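You operate a simulated robot arm through the tools that you are given. There is no shell and no other tool. Be economical: measure what you need, move in short steps, check, and stop when the job is done.

Carry out the task below with a simulated robot arm. There is one attempt and no reset: what you move stays moved.

Task
Open the narrow drawer, put the comb marked "27" from the inside of the narrow drawer on the end table and shut the drawer again. Then push the wide drawer shut. Then open the rear drawer, put the purple bracket in the inside of the rear drawer, then shut the drawer. Then put the purple brush from the lower shelf of the door rack on the top of the end box. Then put one of the teal cans from the top of the side bench on the cream card there. Then lift the teal box lid open. Keep to this order. Set down upright: purple bracket, teal can.

Only the result counts: the job must be done as asked and must still hold three seconds after the hand-in. Knocking over, shifting, dropping, spilling or breaking anything else fails it. A push-on lid holds only when it is set on centred and level and pressed home; a screw cap is set on level and turned clockwise until tight.

Robot
A 7-joint arm with a two-finger parallel gripper on a trunk, on a base that drives. Base frame: it is fixed to the floor where the robot stands at the start and does not move with it; the origin is under the middle of the robot, x ahead of it, y to its left, z up. Lengths are in cm, angles in degrees, forces in N, time in s.
With the tool pointing down near the work surface it reaches from about 22 to 58 cm from the robot's upright axis, wherever it stands. Its first joint turns from -166.0 to 166.0 degrees. Places, roughly: comb [75, 25, 100]; cream card [-450, 300, 75]; end table (62x16 cm) [230, -222, 114]; inside of the rear drawer [130, 60, 100]; narrow drawer [80, 10, 100]; purple bracket (6x8x7 cm) [200, -60, 120]; purple brush (12x5x7 cm) [-80, 270, 90]; rear drawer [140, 70, 100]; teal box lid [-530, 270, 90]; teal can [-450, 275, 75]; top of the end box [20, 110, 150]; wide drawer [30, 60, 100]. Payload 3.4 kg.
The TCP is the grasp point between the finger pads, 3 cm short of the fingertips. In the tool frame z runs along the fingers and y along their closing line. Largest opening 9.4 cm; finger width 2.8, thickness 1; the body of the gripper, 5 by 9.6 cm, starts 5.5 cm behind the TCP.
Orientation is that of the tool frame in the base frame, as a unit quaternion [w, x, y, z]. With the fingers straight down and closing along the base's y, the tool's x points along the base's -x, its y along +y and its z along -z.

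Tools
- The arm moves only by the tool nudge_tool. Its argument "deltas" is a list of rows, each an object (a shift or turn left out is 0, a gripper value left out holds the last) with "offset": the shift along the tool's x, y, z in mm, a list of three; "delta_rot": the turn, a rotation vector about the tool's x, y, z in degrees, a list of three; "fingers": the finger opening in mm, from 0 to 94. In form: [{"offset": [tx, ty, tz], "delta_rot": [ax, ay, az], "fingers": fingers}, ...]. A call has 1 to 20 rows; each row shifts and turns the commanded pose from where the row before left it, along the tool's axes as they then stand. A row lasts 0.2 s, in which the tool goes at most 5 cm and 8.6 degrees; a call with a longer step from one row to the next is refused whole, and so is a gripper value outside its range. Where a pose cannot be reached the arm comes as near as it can. A force on the tool above 40 N (or 10 N above the force at the start of the call, whichever is more), or a blocked arm, ends the call early, and 0.2 s more pass. Each finger travels about 7.2 cm/s and halts on what it meets, pressing with about 39 N; the grip force reading is that of the motor and also rises with nothing between the fingers. The clock runs only during rows and for 0.2 s after the last one: add rows that do not move to give the fingers time. The reply holds the time, the measured pose of the TCP, the force on the tool along the base axes, the opening and the grip force, in the units named above and with some noise, with the torque about the TCP (base axes, N m) and any sound that the robot's microphone picked up.
- Cameras (640 x 400 px; columns grow to the right, rows downward): "scene" is now at [-0.44, 14.34, 164.26]; the picture's right is [0.10, -0.99, 0.00], its down [-0.82, -0.08, -0.57] and it looks along [0.57, 0.06, -0.82] (base axes); focal length 263 px, centre (320, 200). "wrist" rides on the gripper at [7.6, 1.4, -10.2] in the tool frame; the picture's right is [-0.18, 0.98, 0.00], its down [-0.75, -0.14, -0.64] and it looks along [-0.63, -0.12, 0.77] (tool axes); focal length 243 px, centre (320, 200).
- camera(camera): a new picture of that camera. The clock stands still meanwhile.
- lift_body(by): slides the trunk up (or, below 0, down) by that many cm; the arm and the scene camera ride with it, the base frame stays. It gives what a move gives, with no picture.
- drive_base(legs): drives the robot by 1 to 6 legs, each [ahead, left, turn to the left] in cm, cm and degrees, along the robot's own axes; the way and the turn of a leg run together, so that a leg with both is an arc; at most 150 cm and 180 degrees a leg. The arm and the cameras ride along, it lands a little off, and it stops where it bumps. It gives what a move gives.
- pan_tilt(pan, tilt): turns the head with the scene camera to pan (to the left, within 155 degrees either way) and tilt (down, from -29 to 69), counted from straight ahead of the robot. It gives what a move gives.
- point_at(camera, pixels): for up to 12 pixels [column, row] of the newest picture of that camera ("zoom" is the newest enlarged one), the place [x, y, z] in the base frame of the surface seen there, good to about 0.2 cm, but the place of the scene camera against the robot may be out by one fixed shift of up to 2.5 cm in any direction. The clock stands still meanwhile.
- close_up(camera, box): a new picture of the part [left, top, right, bottom] of that camera's present view, enlarged. The clock stands still meanwhile.
- job_done(): hands the job in; it is judged then, once.

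Work in short steps. Measure before you move; look again where a grasp or a placing could have gone wrong, and mend it. You have 138 turns and 154 pictures in all, those below and enlarged ones among them. Open the gripper and draw the arm clear of the work before you hand the job in, unless the task says otherwise.

The tools are called after "Call:" as name(argument=value, ...) on one line, values as JSON. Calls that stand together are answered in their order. nudge_tool: Moves the arm, as the interface text tells. Its arguments: {"type":"object","properties":{"deltas":{"type":"array","items":{"type":"object","properties":{"offset":{"type":"array","items":{"type":"number"}},"delta_rot":{"type":"array","items":{"type":"number"}},"fingers":{"type":"number"}}}}},"required":["deltas"]} The other tools are called the same way: lift_body (by) slides the trunk up or down; drive_base (legs) drives the base; pan_tilt (pan, tilt) turns the head that bears the scene camera; camera (camera) takes a picture; point_at (camera, pixels) gives the place of the surface under pixels of a picture; close_up (camera, box) takes an enlarged picture of a part of a camera's view; job_done () hands the job in.

At the start:

```text
time: 0.0
position: [39.2, 1.73, 126.51]
ee_rot: [0.0, 0.0, 1.0, 0.0]
force: [0.0, -0.7, 0.0]
wrist_torque: [-0.02, 0.01, 0.03]
grip_width: 9.39
finger_force: 0.0
trunk travel left (down, up): [-32.5, 6.1]
robot x, y, heading: [0.17, -0.06, 0.2]
head pan, tilt: [5.8, 55.3]
```

scene: 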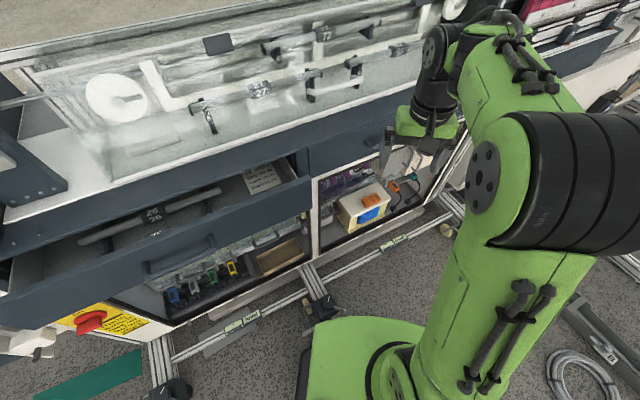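
wrist: 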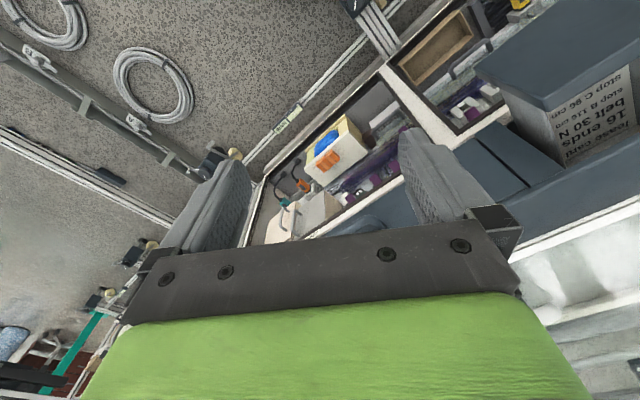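

The wide drawer stands open at the left, the narrow one seems closed to its right (around pixel 350,150). I look around with the head less tilted first.

Call:
pan_tilt(pan=0, tilt=35)

Call:
camera(camera="scene")

```text
time: 0.8
position: [39.18, 1.67, 126.45]
ee_rot: [-0.001, 0.0, 1.0, 0.0]
force: [-0.7, 0.3, 0.7]
wrist_torque: [0.01, -0.04, 0.02]
grip_width: 9.42
finger_force: 0.0
trunk travel left (down, up): [-32.5, 6.1]
robot x, y, heading: [0.21, -0.15, -0.2]
head pan, tilt: [0.0, 35.0]
```

```text
151 pictures are left
```

scene: 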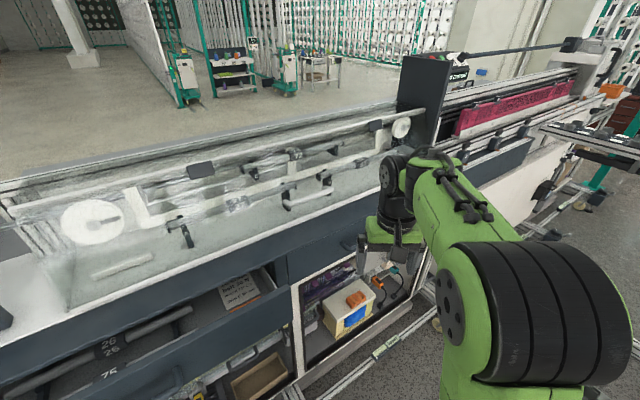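

The narrow drawer front seems to be near pixel (330,240). I zoom in on it and measure.

Call:
close_up(camera="scene", box=[230, 180, 430, 305])

Call:
point_at(camera="scene", pixels=[[290, 255], [290, 280], [350, 247], [320, 255], [345, 225], [180, 375], [300, 320], [280, 290], [230, 290], [240, 202], [327, 180], [185, 235]])

Call:
pan_tilt(pan=45, tilt=45)

Call:
camera(camera="scene")

```text
3.20 times, centred on (330, 242) of scene
```

zoom: 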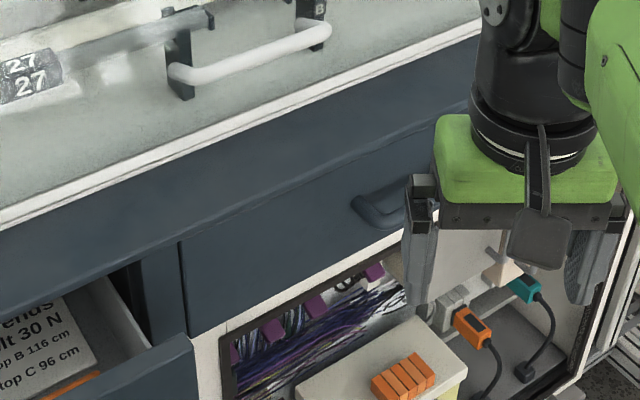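

```text
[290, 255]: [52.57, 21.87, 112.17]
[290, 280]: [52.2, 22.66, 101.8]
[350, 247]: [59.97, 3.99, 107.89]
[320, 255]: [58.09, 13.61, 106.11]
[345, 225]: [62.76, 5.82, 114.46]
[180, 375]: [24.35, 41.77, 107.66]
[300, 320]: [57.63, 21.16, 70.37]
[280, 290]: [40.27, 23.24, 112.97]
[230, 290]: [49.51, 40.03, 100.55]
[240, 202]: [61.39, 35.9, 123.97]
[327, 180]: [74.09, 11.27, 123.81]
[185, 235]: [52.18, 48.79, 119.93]
```

```text
time: 2.0
position: [39.31, 1.78, 126.46]
ee_rot: [0.0, 0.0, 1.0, 0.001]
force: [-0.3, -0.2, -0.6]
wrist_torque: [-0.02, -0.03, 0.02]
grip_width: 9.36
finger_force: 0.1
trunk travel left (down, up): [-32.5, 6.1]
robot x, y, heading: [0.24, 0.18, 0.3]
head pan, tilt: [45.0, 45.0]
```

```text
149 pictures are left
```

scene: 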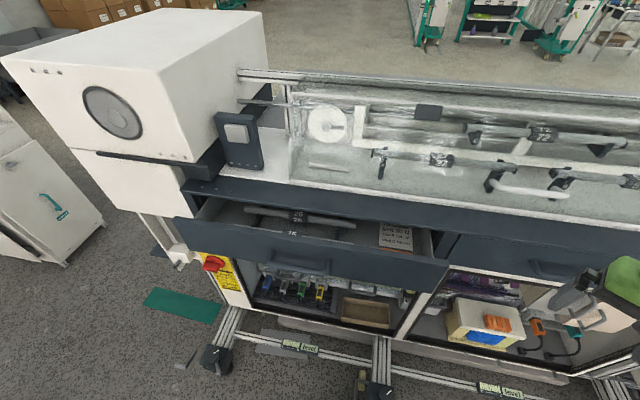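

The end box is the white cabinet at upper left; the drawers are below the machine top. I look right and behind to map the rest.

Call:
pan_tilt(pan=-40, tilt=30)

Call:
camera(camera="scene")

Call:
pan_tilt(pan=110, tilt=15)

Call:
camera(camera="scene")

Call:
pan_tilt(pan=155, tilt=15)

Call:
camera(camera="scene")

```text
time: 3.5
position: [39.15, 1.66, 126.44]
ee_rot: [0.0, 0.0, 1.0, 0.0]
force: [0.0, -0.5, -0.4]
wrist_torque: [0.03, 0.05, 0.0]
grip_width: 9.4
finger_force: 0.0
trunk travel left (down, up): [-32.5, 6.1]
robot x, y, heading: [-0.1, -0.12, 0.0]
head pan, tilt: [-40.0, 30.0]
```

```text
148 pictures are left
```

scene: 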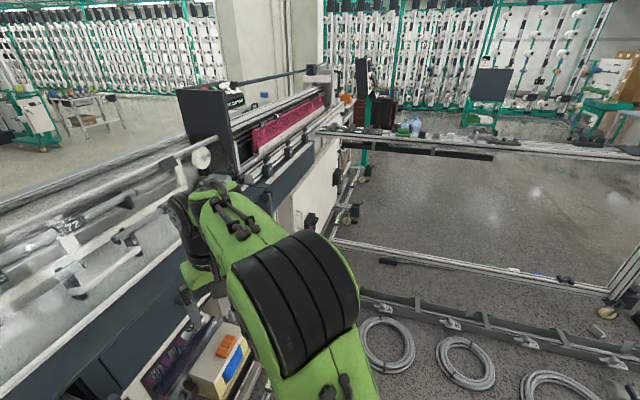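

```text
time: 5.9
position: [39.17, 1.72, 126.66]
ee_rot: [0.0, 0.0, 1.0, 0.0]
force: [-0.2, 1.1, 0.0]
wrist_torque: [0.02, 0.0, -0.01]
grip_width: 9.43
finger_force: 0.0
trunk travel left (down, up): [-32.5, 6.1]
robot x, y, heading: [0.04, 0.24, 0.0]
head pan, tilt: [110.0, 15.0]
```

```text
147 pictures are left
```

scene: 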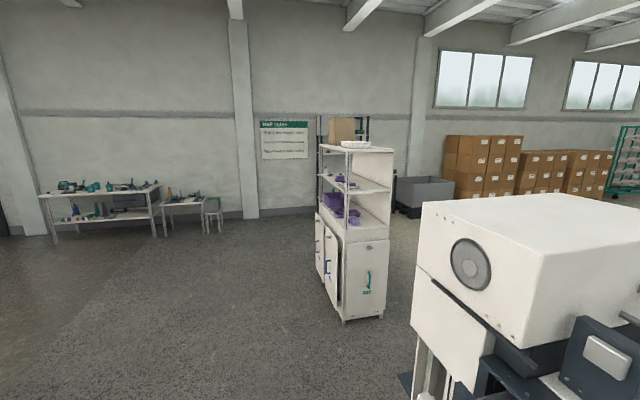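

```text
time: 7.0
position: [39.15, 1.72, 126.45]
ee_rot: [0.0, 0.0, 1.0, 0.0]
force: [0.1, -0.3, -0.1]
wrist_torque: [0.02, -0.03, 0.01]
grip_width: 9.42
finger_force: 0.0
trunk travel left (down, up): [-32.5, 6.1]
robot x, y, heading: [0.06, 0.25, -0.2]
head pan, tilt: [154.7, 15.0]
```

```text
146 pictures are left
```

scene: 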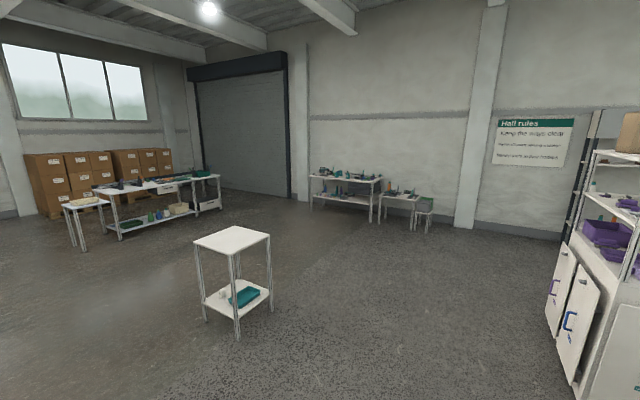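

I check the floor near the robot before moving sideways along the machine.

Call:
pan_tilt(pan=-20, tilt=65)

Call:
camera(camera="scene")

Call:
pan_tilt(pan=-75, tilt=50)

Call:
camera(camera="scene")

Call:
point_at(camera="scene", pixels=[[320, 200], [320, 300], [200, 250], [440, 200], [500, 300], [320, 100]])

```text
time: 9.7
position: [39.28, 1.8, 126.36]
ee_rot: [0.0, 0.0, 1.0, 0.001]
force: [0.3, -0.5, 0.2]
wrist_torque: [0.0, 0.02, 0.01]
grip_width: 9.39
finger_force: 0.0
trunk travel left (down, up): [-32.5, 6.1]
robot x, y, heading: [-0.05, -0.07, -0.2]
head pan, tilt: [-20.0, 65.0]
```

```text
145 pictures are left
```

scene: 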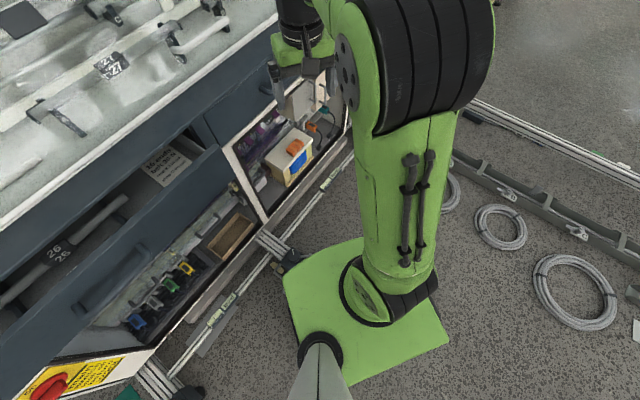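

```text
time: 10.9
position: [39.26, 1.73, 126.5]
ee_rot: [0.0, 0.0, 1.0, 0.001]
force: [-0.1, 0.5, -1.1]
wrist_torque: [0.01, 0.0, -0.02]
grip_width: 9.41
finger_force: 0.1
trunk travel left (down, up): [-32.5, 6.1]
robot x, y, heading: [-0.25, 0.23, -0.0]
head pan, tilt: [-75.0, 50.0]
```

```text
144 pictures are left
```

scene: 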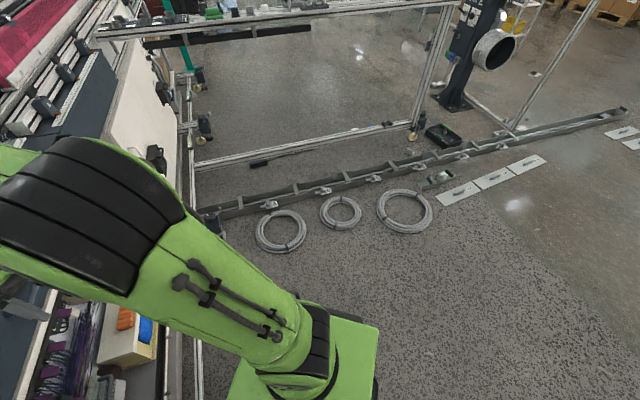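

```text
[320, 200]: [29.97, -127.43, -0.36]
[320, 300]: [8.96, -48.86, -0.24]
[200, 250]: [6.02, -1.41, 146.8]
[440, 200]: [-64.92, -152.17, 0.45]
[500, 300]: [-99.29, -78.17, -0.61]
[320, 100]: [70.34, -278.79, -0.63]
```

The base plate's corner is near the machine's floor feet; I measure both.

Call:
pan_tilt(pan=15, tilt=69)

Call:
camera(camera="scene")

```text
time: 12.5
position: [39.14, 1.7, 126.57]
ee_rot: [0.001, -0.001, 1.0, 0.0]
force: [0.2, -0.2, 0.4]
wrist_torque: [-0.02, 0.01, -0.01]
grip_width: 9.39
finger_force: 0.1
trunk travel left (down, up): [-32.5, 6.1]
robot x, y, heading: [0.32, -0.13, -0.2]
head pan, tilt: [15.0, 68.8]
```

```text
143 pictures are left
```

scene: 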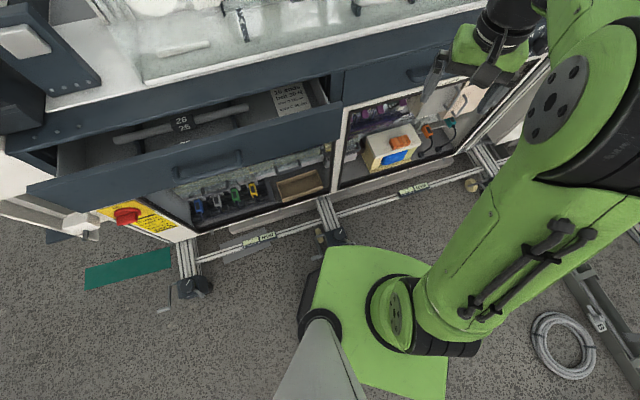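

Call:
point_at(camera="scene", pixels=[[325, 248], [427, 265], [446, 385], [340, 237], [190, 287], [478, 182], [330, 200], [305, 290], [560, 330], [420, 75], [330, 240], [510, 230]])

Call:
close_up(camera="scene", box=[310, 30, 470, 130])

```text
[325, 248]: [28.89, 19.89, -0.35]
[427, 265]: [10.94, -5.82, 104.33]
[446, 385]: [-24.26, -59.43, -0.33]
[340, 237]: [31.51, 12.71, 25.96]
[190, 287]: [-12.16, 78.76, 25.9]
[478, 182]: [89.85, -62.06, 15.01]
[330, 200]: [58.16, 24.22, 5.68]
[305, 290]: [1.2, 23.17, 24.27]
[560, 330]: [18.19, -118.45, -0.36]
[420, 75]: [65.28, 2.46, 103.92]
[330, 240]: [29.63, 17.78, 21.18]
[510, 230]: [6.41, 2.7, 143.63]
```

```text
4.00 times, centred on (390, 80) of scene
```

zoom: 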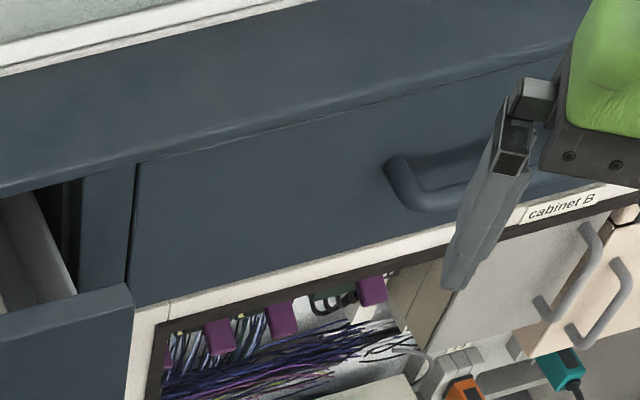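

The machine's front runs along (0.54,-0.84); its feet (e.g. [31,13,26]) stick out. I back off, turn 32° to face it, then move right to face the narrow drawer.

Call:
drive_base(legs=[[-10, -20, 0], [0, 0, 32.4], [15, -20, 0]])

Call:
pan_tilt(pan=10, tilt=50)

Call:
camera(camera="scene")

Call:
camera(camera="wrist")

```text
time: 17.2
position: [45.93, -7.02, 126.35]
ee_rot: [0.0, -0.274, 0.962, 0.0]
force: [0.6, 0.2, -0.1]
wrist_torque: [0.01, 0.04, -0.01]
grip_width: 9.36
finger_force: 0.0
trunk travel left (down, up): [-32.5, 6.1]
robot x, y, heading: [13.17, -29.1, 31.7]
head pan, tilt: [15.0, 68.8]
```

```text
time: 18.0
position: [45.83, -6.92, 126.44]
ee_rot: [0.0, -0.273, 0.962, 0.0]
force: [0.4, 0.2, -0.4]
wrist_torque: [0.01, 0.02, 0.03]
grip_width: 9.42
finger_force: 0.1
trunk travel left (down, up): [-32.5, 6.1]
robot x, y, heading: [13.12, -29.44, 31.7]
head pan, tilt: [10.0, 50.0]
```

```text
141 pictures are left
```

scene: 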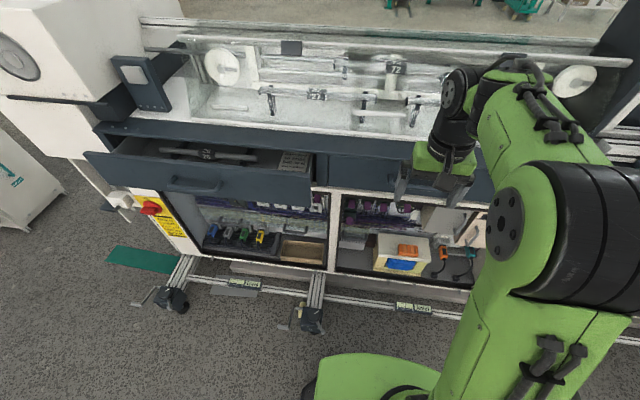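

```text
140 pictures are left
```

wrist: 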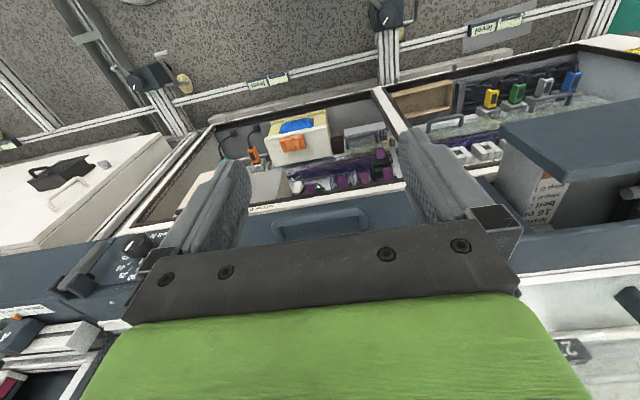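

The wrist view shows the handle of the narrow drawer at (320,222). I measure its parts.

Call:
point_at(camera="wrist", pixels=[[275, 225], [320, 214], [365, 212], [320, 225], [285, 218], [350, 211], [258, 208], [395, 190], [265, 225], [380, 222]])

Call:
close_up(camera="wrist", box=[230, 170, 420, 270])

Call:
close_up(camera="scene", box=[280, 100, 500, 240])

```text
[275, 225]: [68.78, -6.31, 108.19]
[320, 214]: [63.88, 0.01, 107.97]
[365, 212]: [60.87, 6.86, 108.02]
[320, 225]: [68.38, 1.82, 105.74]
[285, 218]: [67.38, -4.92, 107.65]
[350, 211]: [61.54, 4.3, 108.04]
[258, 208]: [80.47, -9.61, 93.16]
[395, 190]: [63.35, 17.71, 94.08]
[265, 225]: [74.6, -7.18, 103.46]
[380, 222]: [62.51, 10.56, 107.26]
```

```text
3.37 times, centred on (325, 220) of wrist
```

zoom: 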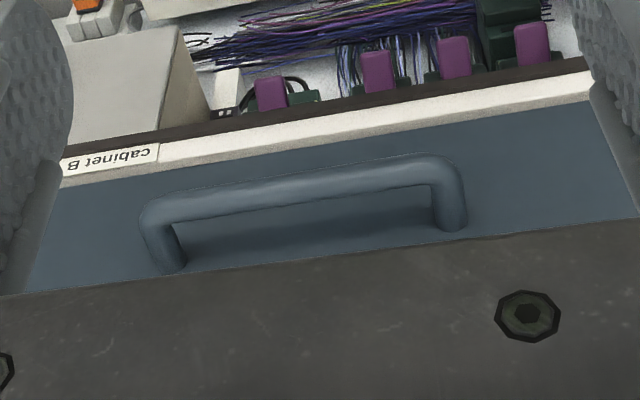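

```text
2.86 times, centred on (390, 170) of scene
```

zoom: 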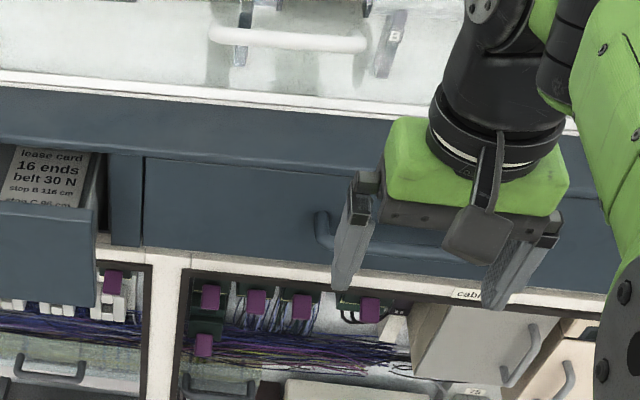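

The bar handle runs from about [68.3,-6.4,108] to [60.9,6.9,108], some 4–5 cm off the face. I'll grip it with a level tool closing vertically, so I rotate the tool first: 90° about z, then tilt forward.

Call:
nudge_tool(deltas=[{"delta_rot": [0, 0, 8.5]}, {"delta_rot": [0, 0, 8.5]}, {"delta_rot": [0, 0, 8.5]}, {"delta_rot": [0, 0, 8.5]}, {"delta_rot": [0, 0, 8.5]}, {"delta_rot": [0, 0, 8.5]}, {"delta_rot": [0, 0, 8.5]}, {"delta_rot": [0, 0, 8.5]}, {"delta_rot": [0, 0, 8.5]}, {"delta_rot": [0, 0, 8.5]}, {"delta_rot": [0, 0, 5]}, {"delta_rot": [-8, 0, 0]}, {"delta_rot": [-8, 0, 0]}, {"delta_rot": [-8, 0, 0]}, {"delta_rot": [-8, 0, 0]}, {"delta_rot": [-8, 0, 0]}])

```text
time: 21.4
position: [45.87, -7.03, 126.43]
ee_rot: [0.166, 0.457, 0.821, 0.299]
force: [-0.3, 0.3, 0.6]
wrist_torque: [-0.02, 0.0, -0.03]
grip_width: 9.39
finger_force: 0.0
trunk travel left (down, up): [-32.5, 6.1]
robot x, y, heading: [13.16, -29.29, 32.0]
head pan, tilt: [10.0, 50.0]
```

Call:
nudge_tool(deltas=[{"delta_rot": [-8.5, 0, 0]}, {"delta_rot": [-8.5, 0, 0]}, {"delta_rot": [-8.5, 0, 0]}, {"delta_rot": [-8.5, 0, 0]}, {"delta_rot": [-8, 0, 0]}, {"delta_rot": [-8, 0, 0], "fingers": 60}, {"fingers": 60}])

Call:
camera(camera="scene")

Call:
camera(camera="wrist")

```text
time: 23.0
position: [51.26, -6.64, 131.25]
ee_rot: [0.327, 0.349, 0.638, 0.604]
force: [0.9, 0.0, -0.3]
wrist_torque: [-0.03, 0.0, 0.02]
grip_width: 6.0
finger_force: 0.0
out of reach, approached as far as the arm can: row 3, 4, 5, 6
trunk travel left (down, up): [-32.5, 6.1]
robot x, y, heading: [13.24, -29.06, 31.9]
head pan, tilt: [10.0, 50.0]
```

```text
137 pictures are left
```

scene: 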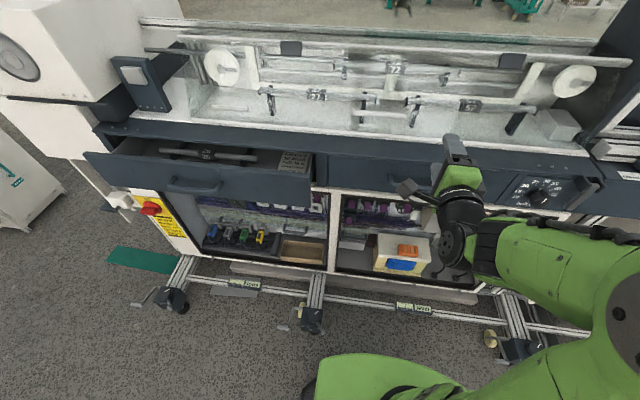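

```text
136 pictures are left
```

wrist: 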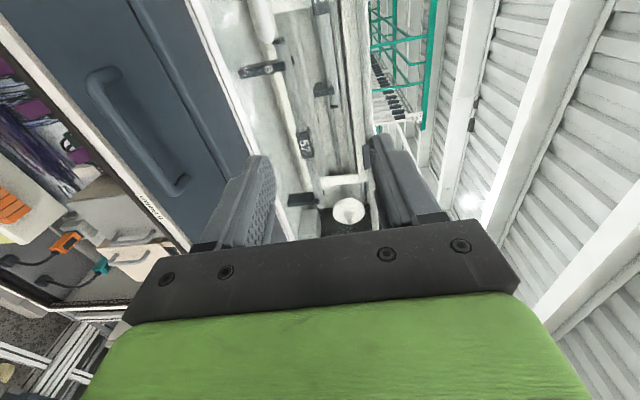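

The level tool is nearly achieved (pointing along the machine's normal). I lower the trunk so the tool comes to handle height in this same posture.

Call:
lift_body(by=-23)

Call:
camera(camera="wrist")

```text
time: 25.5
position: [51.19, -6.5, 108.29]
ee_rot: [0.327, 0.349, 0.637, 0.605]
force: [0.3, 0.3, 0.1]
wrist_torque: [0.03, 0.0, 0.02]
grip_width: 5.99
finger_force: 0.1
trunk travel left (down, up): [-9.5, 29.1]
robot x, y, heading: [13.43, -29.39, 31.7]
head pan, tilt: [10.0, 50.0]
```

```text
135 pictures are left
```

wrist: 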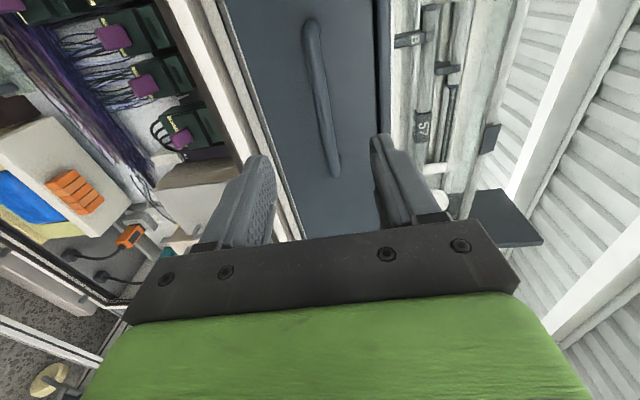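

Call:
point_at(camera="wrist", pixels=[[312, 25], [320, 90], [333, 160], [318, 60], [300, 120], [360, 100], [280, 100], [340, 200], [300, 40]])

```text
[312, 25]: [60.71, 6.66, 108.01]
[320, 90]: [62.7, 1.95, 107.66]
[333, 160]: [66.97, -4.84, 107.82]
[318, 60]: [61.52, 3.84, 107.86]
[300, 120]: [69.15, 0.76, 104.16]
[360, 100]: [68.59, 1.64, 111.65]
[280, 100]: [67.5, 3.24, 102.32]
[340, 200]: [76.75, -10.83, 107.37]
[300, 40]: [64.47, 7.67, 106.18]
```

The bar surface sits ~14.3 cm ahead and at z 107.8. I level the tool by 3°, go forward 15 cm and 1.3 cm right, then grip.

Call:
nudge_tool(deltas=[{"delta_rot": [-3.3, 0, 0], "offset": [-7, -5, 20]}, {"offset": [-6, 0, 40]}, {"offset": [0, 0, 40]}, {"offset": [0, 0, 30]}, {"offset": [0, 0, 20]}])

Call:
camera(camera="wrist")

```text
time: 26.7
position: [64.57, 0.57, 107.5]
ee_rot: [0.337, 0.339, 0.62, 0.622]
force: [-0.4, 0.0, 1.7]
wrist_torque: [0.0, 0.03, -0.03]
grip_width: 6.0
finger_force: 0.0
trunk travel left (down, up): [-9.5, 29.1]
robot x, y, heading: [13.5, -29.32, 31.6]
head pan, tilt: [10.0, 50.0]
```

```text
134 pictures are left
```

wrist: 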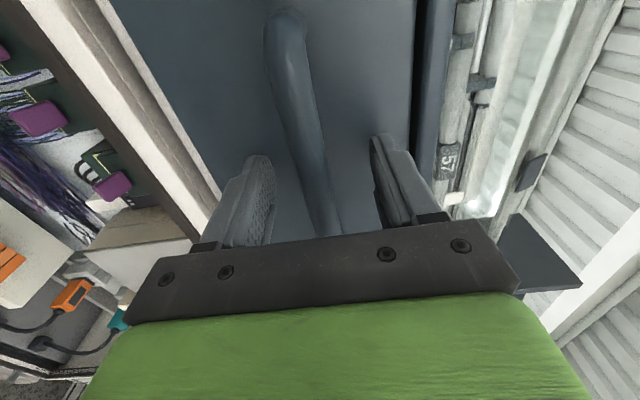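

The bar lies between the fingers. I close on it.

Call:
nudge_tool(deltas=[{"fingers": 0}, {"fingers": 0}, {"fingers": 0}, {"fingers": 0}])

```text
time: 27.7
position: [64.59, 0.42, 107.49]
ee_rot: [0.336, 0.339, 0.621, 0.621]
force: [-2.5, -1.3, -10.2]
wrist_torque: [-0.22, -0.11, 0.0]
grip_width: 1.99
finger_force: 44.9
trunk travel left (down, up): [-9.5, 29.1]
robot x, y, heading: [13.21, -29.22, 31.8]
head pan, tilt: [10.0, 50.0]
```

Gripped. I pull straight back along the tool axis in steps.

Call:
nudge_tool(deltas=[{"offset": [0, 0, -15]}, {"offset": [0, 0, -20]}, {"offset": [0, 0, -25]}, {"offset": [0, 0, -25]}, {"offset": [0, 0, -25]}, {"offset": [0, 0, -25]}])

Call:
camera(camera="scene")

```text
time: 29.1
position: [53.17, -6.97, 107.66]
ee_rot: [0.338, 0.339, 0.62, 0.621]
force: [3.3, -7.7, -11.7]
wrist_torque: [-0.26, 0.02, -0.55]
grip_width: 2.05
finger_force: 45.2
trunk travel left (down, up): [-9.5, 29.1]
robot x, y, heading: [13.55, -29.67, 31.9]
head pan, tilt: [10.0, 50.0]
```

```text
133 pictures are left
```

scene: 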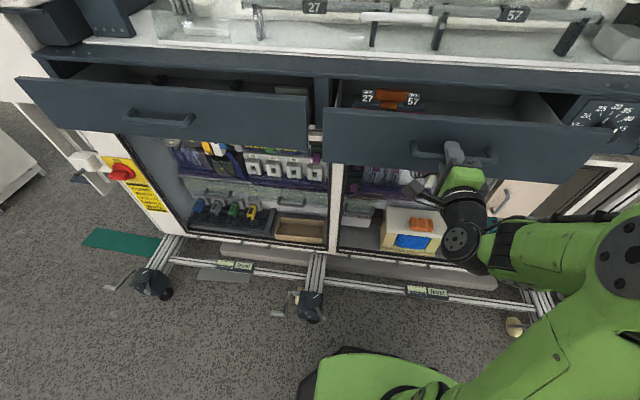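

The drawer opened ~13.6 cm; combs labelled 27 and 57 are visible. I zoom.

Call:
close_up(camera="scene", box=[320, 60, 580, 190])

Call:
point_at(camera="scene", pixels=[[368, 97], [412, 99], [390, 97], [390, 110], [345, 90], [450, 110], [340, 100]])

```text
2.46 times, centred on (450, 125) of scene
```

zoom: 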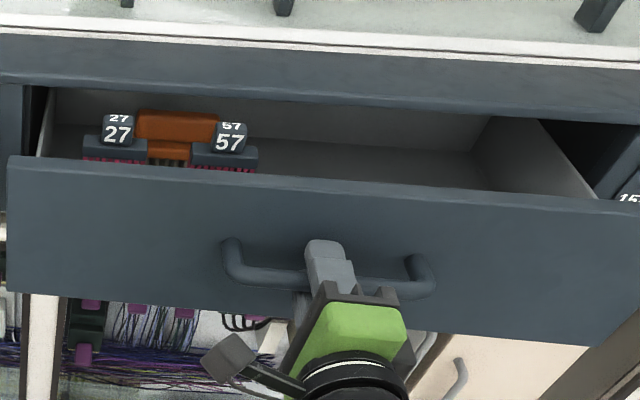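

```text
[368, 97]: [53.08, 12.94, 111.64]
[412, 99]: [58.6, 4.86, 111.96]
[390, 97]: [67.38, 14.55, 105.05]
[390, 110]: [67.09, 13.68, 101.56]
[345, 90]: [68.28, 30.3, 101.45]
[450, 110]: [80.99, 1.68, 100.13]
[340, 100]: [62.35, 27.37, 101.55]
```

Combs 27 (label ~[53,12.9,112]) and 57 are near the drawer's front. I open it ~7 cm more by backing the base while holding the handle.

Call:
drive_base(legs=[[-7, 0, 0]])

Call:
camera(camera="scene")

```text
time: 30.1
position: [47.49, -10.9, 107.54]
ee_rot: [0.338, 0.341, 0.619, 0.621]
force: [10.1, -17.5, -14.4]
wrist_torque: [-0.25, -0.12, -0.29]
grip_width: 2.01
finger_force: 45.0
trunk travel left (down, up): [-9.5, 29.1]
robot x, y, heading: [7.57, -32.83, 31.7]
head pan, tilt: [10.0, 50.0]
```

```text
131 pictures are left
```

scene: 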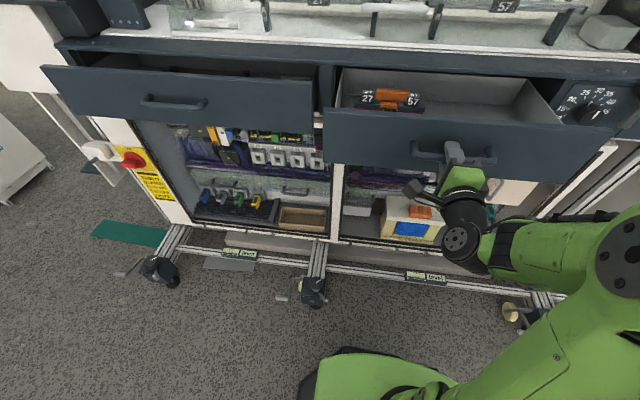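

Opened ~20 cm. I release, back off by the base and raise the trunk.

Call:
nudge_tool(deltas=[{"fingers": 60}, {"fingers": 60}, {"fingers": 60}, {"fingers": 60}])

Call:
drive_base(legs=[[-12, 0, 0]])

Call:
lift_body(by=29)

Call:
camera(camera="scene")

```text
time: 31.1
position: [47.17, -10.64, 107.42]
ee_rot: [0.34, 0.34, 0.62, 0.62]
force: [-0.2, 0.2, 0.1]
wrist_torque: [-0.05, -0.01, 0.02]
grip_width: 6.02
finger_force: 0.0
trunk travel left (down, up): [-9.5, 29.1]
robot x, y, heading: [7.47, -32.79, 31.6]
head pan, tilt: [10.0, 50.0]
```

```text
time: 32.3
position: [36.74, -17.09, 107.65]
ee_rot: [0.339, 0.34, 0.619, 0.621]
force: [-0.2, 0.5, 1.3]
wrist_torque: [-0.02, 0.02, 0.01]
grip_width: 6.0
finger_force: 0.1
trunk travel left (down, up): [-9.5, 29.1]
robot x, y, heading: [-2.72, -38.96, 31.7]
head pan, tilt: [10.0, 50.0]
```

```text
time: 35.2
position: [36.98, -17.15, 136.6]
ee_rot: [0.339, 0.34, 0.62, 0.62]
force: [0.4, -1.1, 0.3]
wrist_torque: [-0.04, -0.01, -0.01]
grip_width: 5.99
finger_force: 0.0
trunk travel left (down, up): [-38.5, 0.1]
robot x, y, heading: [-3.31, -39.31, 31.7]
head pan, tilt: [10.0, 50.0]
```

```text
130 pictures are left
```

scene: 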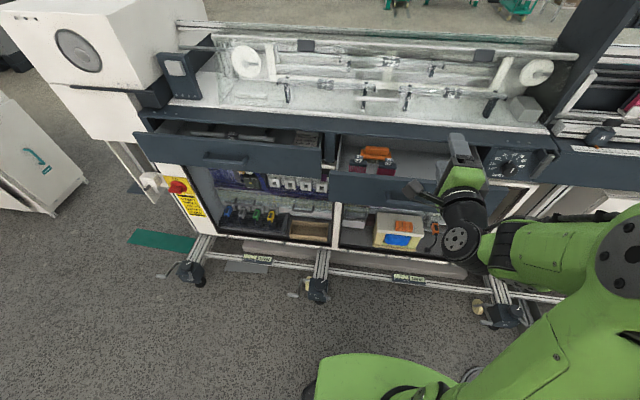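

Call:
close_up(camera="scene", box=[330, 130, 450, 205])

Call:
point_at(camera="scene", pixels=[[357, 163], [388, 166], [375, 152], [372, 165], [345, 175], [400, 165]])

```text
5.33 times, centred on (390, 168) of scene
```

zoom: 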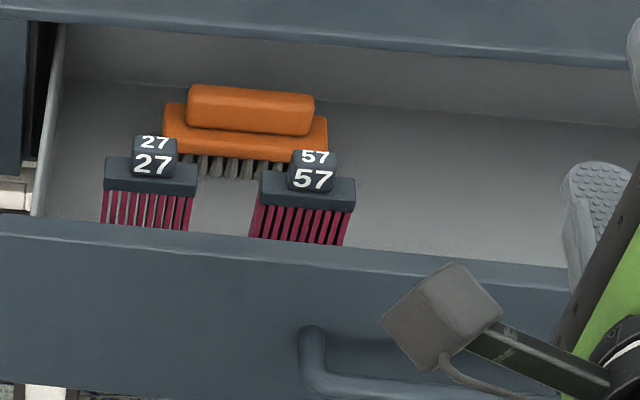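

```text
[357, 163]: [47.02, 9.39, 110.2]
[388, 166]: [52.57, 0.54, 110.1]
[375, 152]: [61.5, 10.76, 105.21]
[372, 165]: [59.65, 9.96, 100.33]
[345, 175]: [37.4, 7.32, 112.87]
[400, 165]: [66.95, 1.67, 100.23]
```

Comb 27 (dark spine with label knob, bristles down) stands clear of comb 57 and the orange brush. I turn the tool down again.

Call:
nudge_tool(deltas=[{"delta_rot": [8.5, 0, 0], "fingers": 70}, {"delta_rot": [8.5, 0, 0]}, {"delta_rot": [8.5, 0, 0]}, {"delta_rot": [8.5, 0, 0]}, {"delta_rot": [8.5, 0, 0]}, {"delta_rot": [8.5, 0, 0]}, {"delta_rot": [8.5, 0, 0]}, {"delta_rot": [8.5, 0, 0]}, {"delta_rot": [8.5, 0, 0]}, {"delta_rot": [8.5, 0, 0]}, {"delta_rot": [5, 0, 0]}])

Call:
drive_base(legs=[[17, 8, 0]])

Call:
camera(camera="wrist")

Call:
camera(camera="scene")

```text
time: 37.6
position: [36.99, -17.01, 136.53]
ee_rot: [-0.002, 0.48, 0.877, -0.001]
force: [-0.4, 0.1, -0.2]
wrist_torque: [-0.01, -0.03, 0.01]
grip_width: 6.99
finger_force: 0.0
trunk travel left (down, up): [-38.5, 0.1]
robot x, y, heading: [-2.82, -39.06, 32.0]
head pan, tilt: [10.0, 50.0]
```

```text
time: 39.2
position: [47.29, -1.1, 136.47]
ee_rot: [0.0, 0.481, 0.876, 0.001]
force: [0.6, -0.2, -0.6]
wrist_torque: [-0.04, 0.02, 0.04]
grip_width: 6.99
finger_force: 0.1
trunk travel left (down, up): [-38.5, 0.1]
robot x, y, heading: [7.51, -22.79, 31.8]
head pan, tilt: [10.0, 50.0]
```

```text
128 pictures are left
```

wrist: 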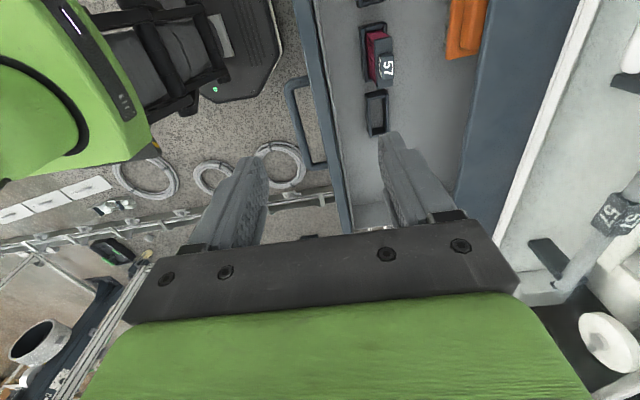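

```text
127 pictures are left
```

scene: 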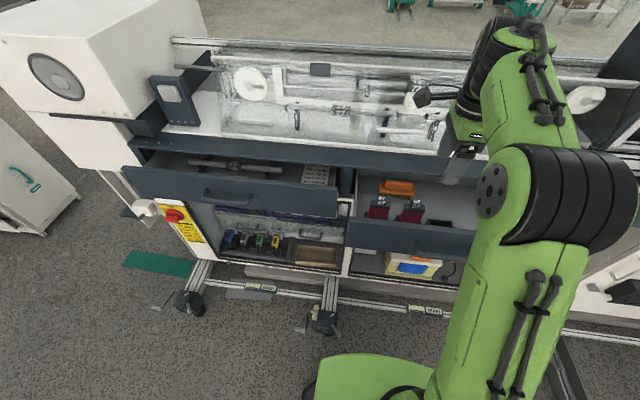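

The wrist camera sees comb 57 at (385,65); I measure it and shift the tool left toward comb 27.

Call:
point_at(camera="wrist", pixels=[[387, 65], [376, 95], [372, 40]])

Call:
nudge_tool(deltas=[{"offset": [40, 0, 0]}, {"offset": [40, 0, 0]}, {"offset": [40, 0, 20]}, {"offset": [0, -20, 20]}])

Call:
camera(camera="wrist")

```text
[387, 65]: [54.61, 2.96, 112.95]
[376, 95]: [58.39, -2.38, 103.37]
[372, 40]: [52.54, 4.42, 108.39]
```

```text
time: 40.2
position: [38.95, 7.57, 132.6]
ee_rot: [0.0, 0.482, 0.876, 0.0]
force: [-0.4, -0.5, 1.0]
wrist_torque: [0.04, -0.01, 0.03]
grip_width: 7.0
finger_force: 0.0
trunk travel left (down, up): [-38.5, 0.1]
robot x, y, heading: [7.46, -23.47, 31.3]
head pan, tilt: [10.0, 50.0]
```

```text
126 pictures are left
```

wrist: 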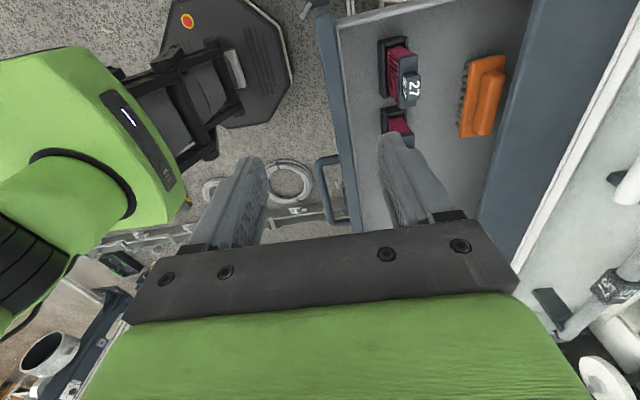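

Comb 27 is at (412,85), held in a slotted holder. I zoom and measure.

Call:
close_up(camera="wrist", box=[350, 20, 530, 150])

Call:
point_at(camera="wrist", pixels=[[413, 78], [413, 98], [405, 62], [405, 104], [409, 70], [395, 70], [340, 60], [384, 70], [417, 88], [460, 115]])

```text
3.08 times, centred on (440, 85) of wrist
```

zoom: 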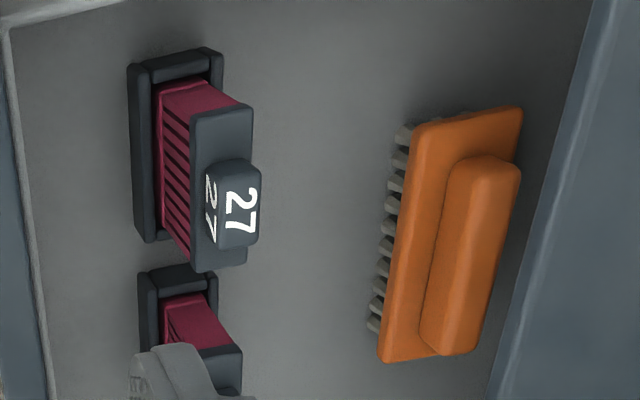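

```text
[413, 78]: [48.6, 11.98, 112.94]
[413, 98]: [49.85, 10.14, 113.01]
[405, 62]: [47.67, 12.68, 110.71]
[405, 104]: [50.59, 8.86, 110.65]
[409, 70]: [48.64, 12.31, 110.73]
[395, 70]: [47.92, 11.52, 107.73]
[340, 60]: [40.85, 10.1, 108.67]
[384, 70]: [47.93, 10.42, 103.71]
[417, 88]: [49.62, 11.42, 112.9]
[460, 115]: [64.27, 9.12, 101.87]
```

Knob centre ≈ [49.3,11.2], top z 113, spine top z 110.7. I move over it and down, stopping at z≈116 to check.

Call:
nudge_tool(deltas=[{"offset": [-12, 40, 0]}, {"offset": [-12, 40, 0]}, {"offset": [0, 27, 20]}, {"offset": [0, 0, 40]}, {"offset": [0, 0, 40]}, {"offset": [0, 0, 40]}, {"offset": [0, 0, 26]}])

Call:
camera(camera="wrist")

```text
time: 41.8
position: [49.64, 11.43, 115.95]
ee_rot: [-0.001, 0.482, 0.876, 0.001]
force: [-0.3, -0.1, 0.8]
wrist_torque: [0.0, 0.03, 0.01]
grip_width: 7.01
finger_force: 0.0
trunk travel left (down, up): [-38.5, 0.1]
robot x, y, heading: [7.63, -23.4, 31.7]
head pan, tilt: [10.0, 50.0]
```

```text
124 pictures are left
```

wrist: 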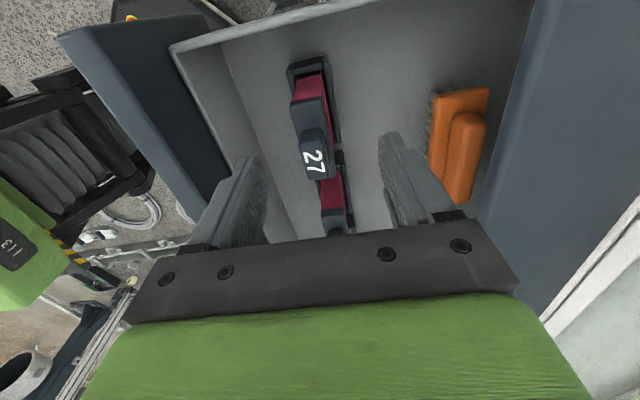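

Call:
point_at(camera="wrist", pixels=[[313, 160], [305, 160], [322, 160], [313, 148], [315, 176], [300, 105], [312, 106], [322, 102]])

```text
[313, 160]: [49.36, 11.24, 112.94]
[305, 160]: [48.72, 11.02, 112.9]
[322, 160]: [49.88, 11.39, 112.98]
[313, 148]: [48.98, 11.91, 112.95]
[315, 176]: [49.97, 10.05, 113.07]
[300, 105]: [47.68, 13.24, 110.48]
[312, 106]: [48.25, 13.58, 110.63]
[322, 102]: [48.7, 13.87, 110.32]
```

The knob is centred between the fingers within 3 mm. I go down 5 cm and close.

Call:
nudge_tool(deltas=[{"offset": [-3, -2, 25]}, {"offset": [0, 0, 25]}, {"fingers": 0}, {"fingers": 0}, {"fingers": 0}, {"fingers": 0}, {"fingers": 0}])

Call:
nudge_tool(deltas=[{"offset": [0, 0, -15]}, {"offset": [0, 0, -20]}, {"offset": [0, 0, -35]}, {"offset": [0, 0, -35]}, {"offset": [0, 0, -35]}, {"offset": [0, 0, -35]}, {"offset": [0, 0, -35]}])

Call:
camera(camera="wrist")

```text
time: 43.4
position: [49.57, 11.2, 110.73]
ee_rot: [0.0, 0.482, 0.876, 0.001]
force: [0.2, 0.4, 0.4]
wrist_torque: [0.0, -0.06, -0.02]
grip_width: 2.57
finger_force: 39.0
trunk travel left (down, up): [-38.5, 0.1]
robot x, y, heading: [7.51, -22.95, 31.5]
head pan, tilt: [10.0, 50.0]
```

```text
time: 45.0
position: [49.65, 11.05, 131.74]
ee_rot: [0.0, 0.482, 0.876, -0.001]
force: [0.0, -0.1, -1.7]
wrist_torque: [0.0, 0.0, -0.02]
grip_width: 2.55
finger_force: 38.8
trunk travel left (down, up): [-38.5, 0.1]
robot x, y, heading: [7.66, -23.38, 31.4]
head pan, tilt: [10.0, 50.0]
```

```text
123 pictures are left
```

wrist: 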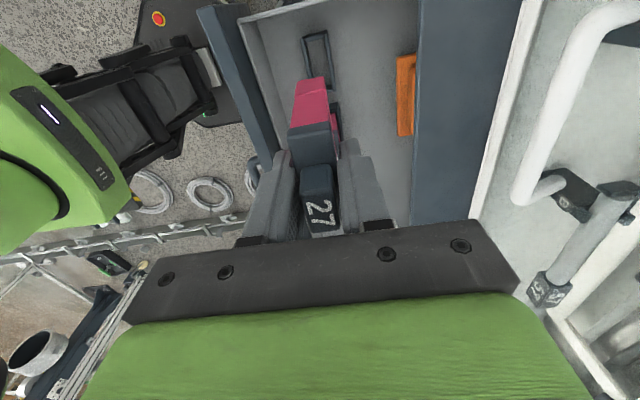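

Comb 27 is held. I back off from the machine and look toward the end table at the far right.

Call:
drive_base(legs=[[-25, 0, 0]])

Call:
pan_tilt(pan=-78, tilt=28)

Call:
camera(camera="scene")

Call:
point_at(camera="scene", pixels=[[120, 150], [200, 150], [280, 150], [340, 150], [250, 260], [350, 220], [480, 170], [250, 225], [330, 205], [60, 130], [430, 160], [540, 200]])

```text
time: 46.8
position: [28.34, -1.85, 131.88]
ee_rot: [-0.001, 0.481, 0.877, 0.0]
force: [-1.3, -0.3, -1.4]
wrist_torque: [0.02, -0.03, 0.03]
grip_width: 2.52
finger_force: 38.8
trunk travel left (down, up): [-38.5, 0.1]
robot x, y, heading: [-13.18, -35.92, 31.7]
head pan, tilt: [10.0, 50.0]
```

```text
time: 48.4
position: [28.34, -1.79, 131.7]
ee_rot: [-0.002, 0.481, 0.877, 0.001]
force: [0.3, -0.6, -1.8]
wrist_torque: [-0.01, -0.01, 0.0]
grip_width: 2.12
finger_force: 38.7
trunk travel left (down, up): [-38.5, 0.1]
robot x, y, heading: [-13.55, -36.57, 31.5]
head pan, tilt: [-78.0, 28.0]
```

```text
122 pictures are left
```

scene: 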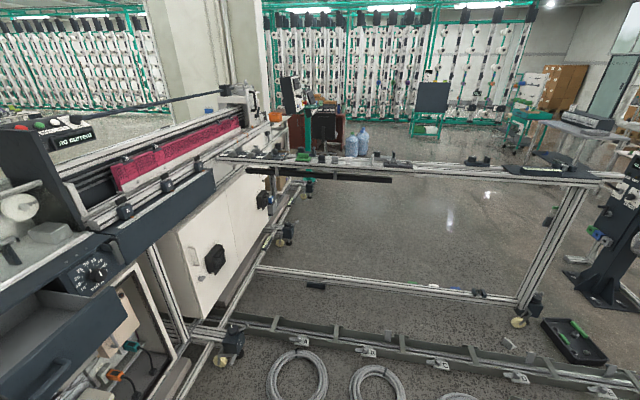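

```text
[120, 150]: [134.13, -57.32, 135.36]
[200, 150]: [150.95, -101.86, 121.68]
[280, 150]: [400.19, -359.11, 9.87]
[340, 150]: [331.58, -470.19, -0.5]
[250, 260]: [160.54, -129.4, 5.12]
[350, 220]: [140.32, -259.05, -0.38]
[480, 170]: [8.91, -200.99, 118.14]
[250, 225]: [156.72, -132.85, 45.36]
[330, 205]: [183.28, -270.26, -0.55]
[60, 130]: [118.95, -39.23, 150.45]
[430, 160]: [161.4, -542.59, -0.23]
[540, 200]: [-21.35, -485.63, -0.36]
```

I check the grasp (opening changed slightly) and zoom toward the end table near pixel (278,118).

Call:
close_up(camera="wrist", box=[220, 50, 420, 250])

Call:
close_up(camera="scene", box=[200, 70, 400, 195])

```text
2.00 times, centred on (320, 150) of wrist
```

zoom: 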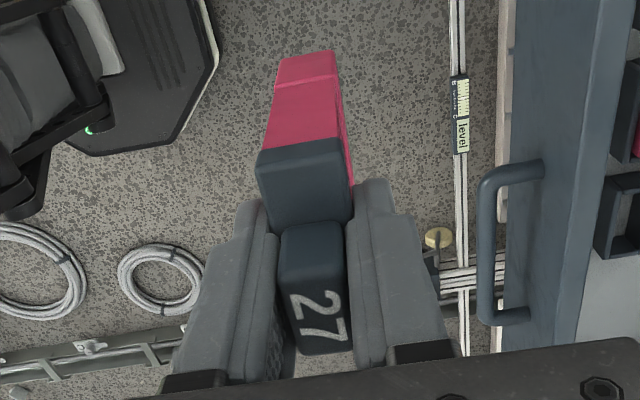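

```text
3.20 times, centred on (300, 132) of scene
```

zoom: 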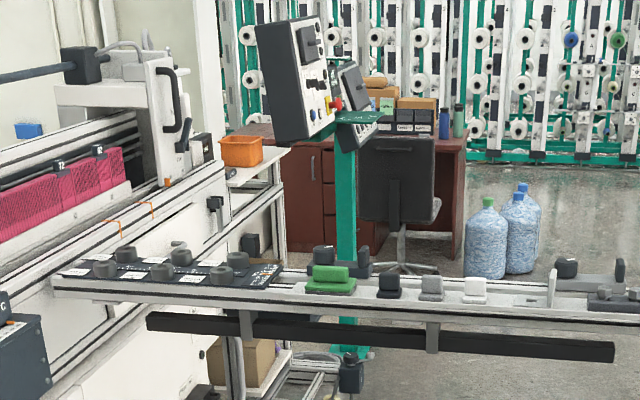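

The end table seems to be the white-topped stand with the orange bin near (283,126). The gantry blocks the direct way, so I map its far end.

Call:
point_at(camera="scene", pixels=[[283, 126], [278, 150], [272, 128], [520, 320], [575, 340], [615, 290], [440, 350], [240, 320], [590, 200], [605, 370], [375, 370], [295, 380]])

Call:
pan_tilt(pan=-115, tilt=25)

Call:
camera(camera="scene")

```text
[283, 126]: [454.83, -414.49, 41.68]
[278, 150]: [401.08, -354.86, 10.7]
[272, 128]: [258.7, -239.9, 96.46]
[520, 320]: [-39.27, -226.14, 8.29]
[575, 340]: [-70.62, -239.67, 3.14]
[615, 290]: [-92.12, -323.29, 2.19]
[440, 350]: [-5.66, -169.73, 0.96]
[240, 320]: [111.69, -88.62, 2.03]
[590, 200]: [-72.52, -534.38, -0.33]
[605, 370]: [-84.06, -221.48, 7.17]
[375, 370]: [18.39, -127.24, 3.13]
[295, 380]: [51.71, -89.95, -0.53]
```

```text
time: 49.5
position: [28.39, -1.77, 131.9]
ee_rot: [-0.001, 0.481, 0.877, 0.0]
force: [0.7, 0.1, -0.9]
wrist_torque: [-0.01, 0.01, 0.01]
grip_width: 2.12
finger_force: 38.6
trunk travel left (down, up): [-38.5, 0.1]
robot x, y, heading: [-13.66, -36.34, 31.6]
head pan, tilt: [-115.0, 25.0]
```

```text
119 pictures are left
```

scene: 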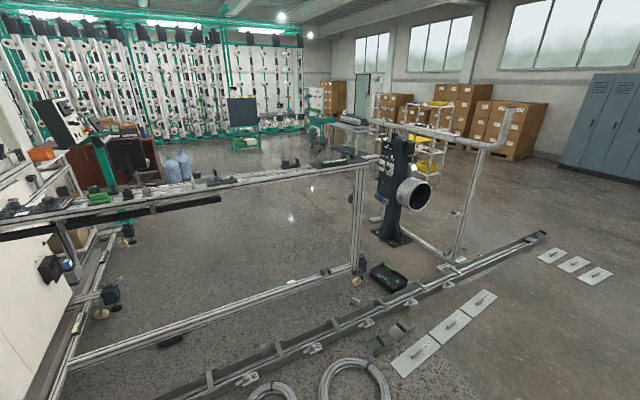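

I measure the duct's far end and the column's foot, to pick a route.

Call:
point_at(camera="scene", pixels=[[545, 234], [450, 262], [390, 240], [360, 285], [385, 275], [595, 275], [510, 110], [10, 170], [45, 155], [75, 215], [130, 235], [110, 285]])

Call:
close_up(camera="scene", box=[0, 110, 240, 260])

```text
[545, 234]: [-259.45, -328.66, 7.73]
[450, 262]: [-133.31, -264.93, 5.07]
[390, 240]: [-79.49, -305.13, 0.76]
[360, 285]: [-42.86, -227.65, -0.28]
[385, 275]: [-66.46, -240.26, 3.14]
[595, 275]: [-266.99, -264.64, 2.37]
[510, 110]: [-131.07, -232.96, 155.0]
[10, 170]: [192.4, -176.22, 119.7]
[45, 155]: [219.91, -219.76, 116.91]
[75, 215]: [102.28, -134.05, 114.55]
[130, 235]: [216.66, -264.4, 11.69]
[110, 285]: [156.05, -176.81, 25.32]
```

```text
2.67 times, centred on (120, 185) of scene
```

zoom: 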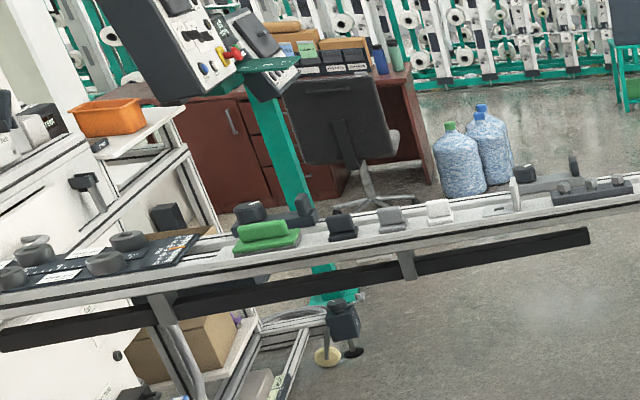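

The end table is the narrow white top with the orange bin, beyond the gantry. I measure objects along the way round the duct's end (plates, shelves cart, table).

Call:
point_at(camera="scene", pixels=[[392, 365], [430, 380], [540, 255], [425, 185], [340, 160], [365, 165], [455, 215], [175, 183], [130, 200], [245, 148], [410, 165], [580, 160]])

Call:
pan_tilt(pan=-150, tilt=25)

Call:
camera(camera="scene")

```text
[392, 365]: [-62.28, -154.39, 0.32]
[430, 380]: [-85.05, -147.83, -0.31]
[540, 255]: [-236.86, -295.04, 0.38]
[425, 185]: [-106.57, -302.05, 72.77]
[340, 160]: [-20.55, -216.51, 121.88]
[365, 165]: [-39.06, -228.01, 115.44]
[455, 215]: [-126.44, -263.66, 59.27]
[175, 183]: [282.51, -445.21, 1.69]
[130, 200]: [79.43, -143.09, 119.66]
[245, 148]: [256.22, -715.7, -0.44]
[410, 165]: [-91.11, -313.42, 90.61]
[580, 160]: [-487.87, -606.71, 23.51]
```

```text
time: 50.5
position: [28.28, -1.82, 131.72]
ee_rot: [-0.001, 0.481, 0.877, 0.0]
force: [0.1, 0.2, -1.7]
wrist_torque: [0.0, 0.01, -0.01]
grip_width: 2.12
finger_force: 38.9
trunk travel left (down, up): [-38.5, 0.1]
robot x, y, heading: [-13.82, -36.18, 31.5]
head pan, tilt: [-150.0, 25.0]
```

```text
117 pictures are left
```

scene: 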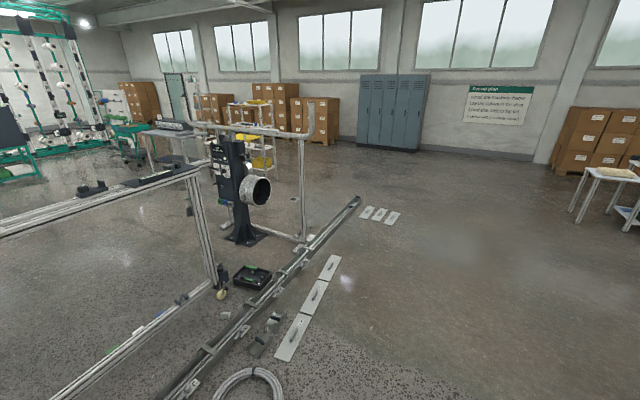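

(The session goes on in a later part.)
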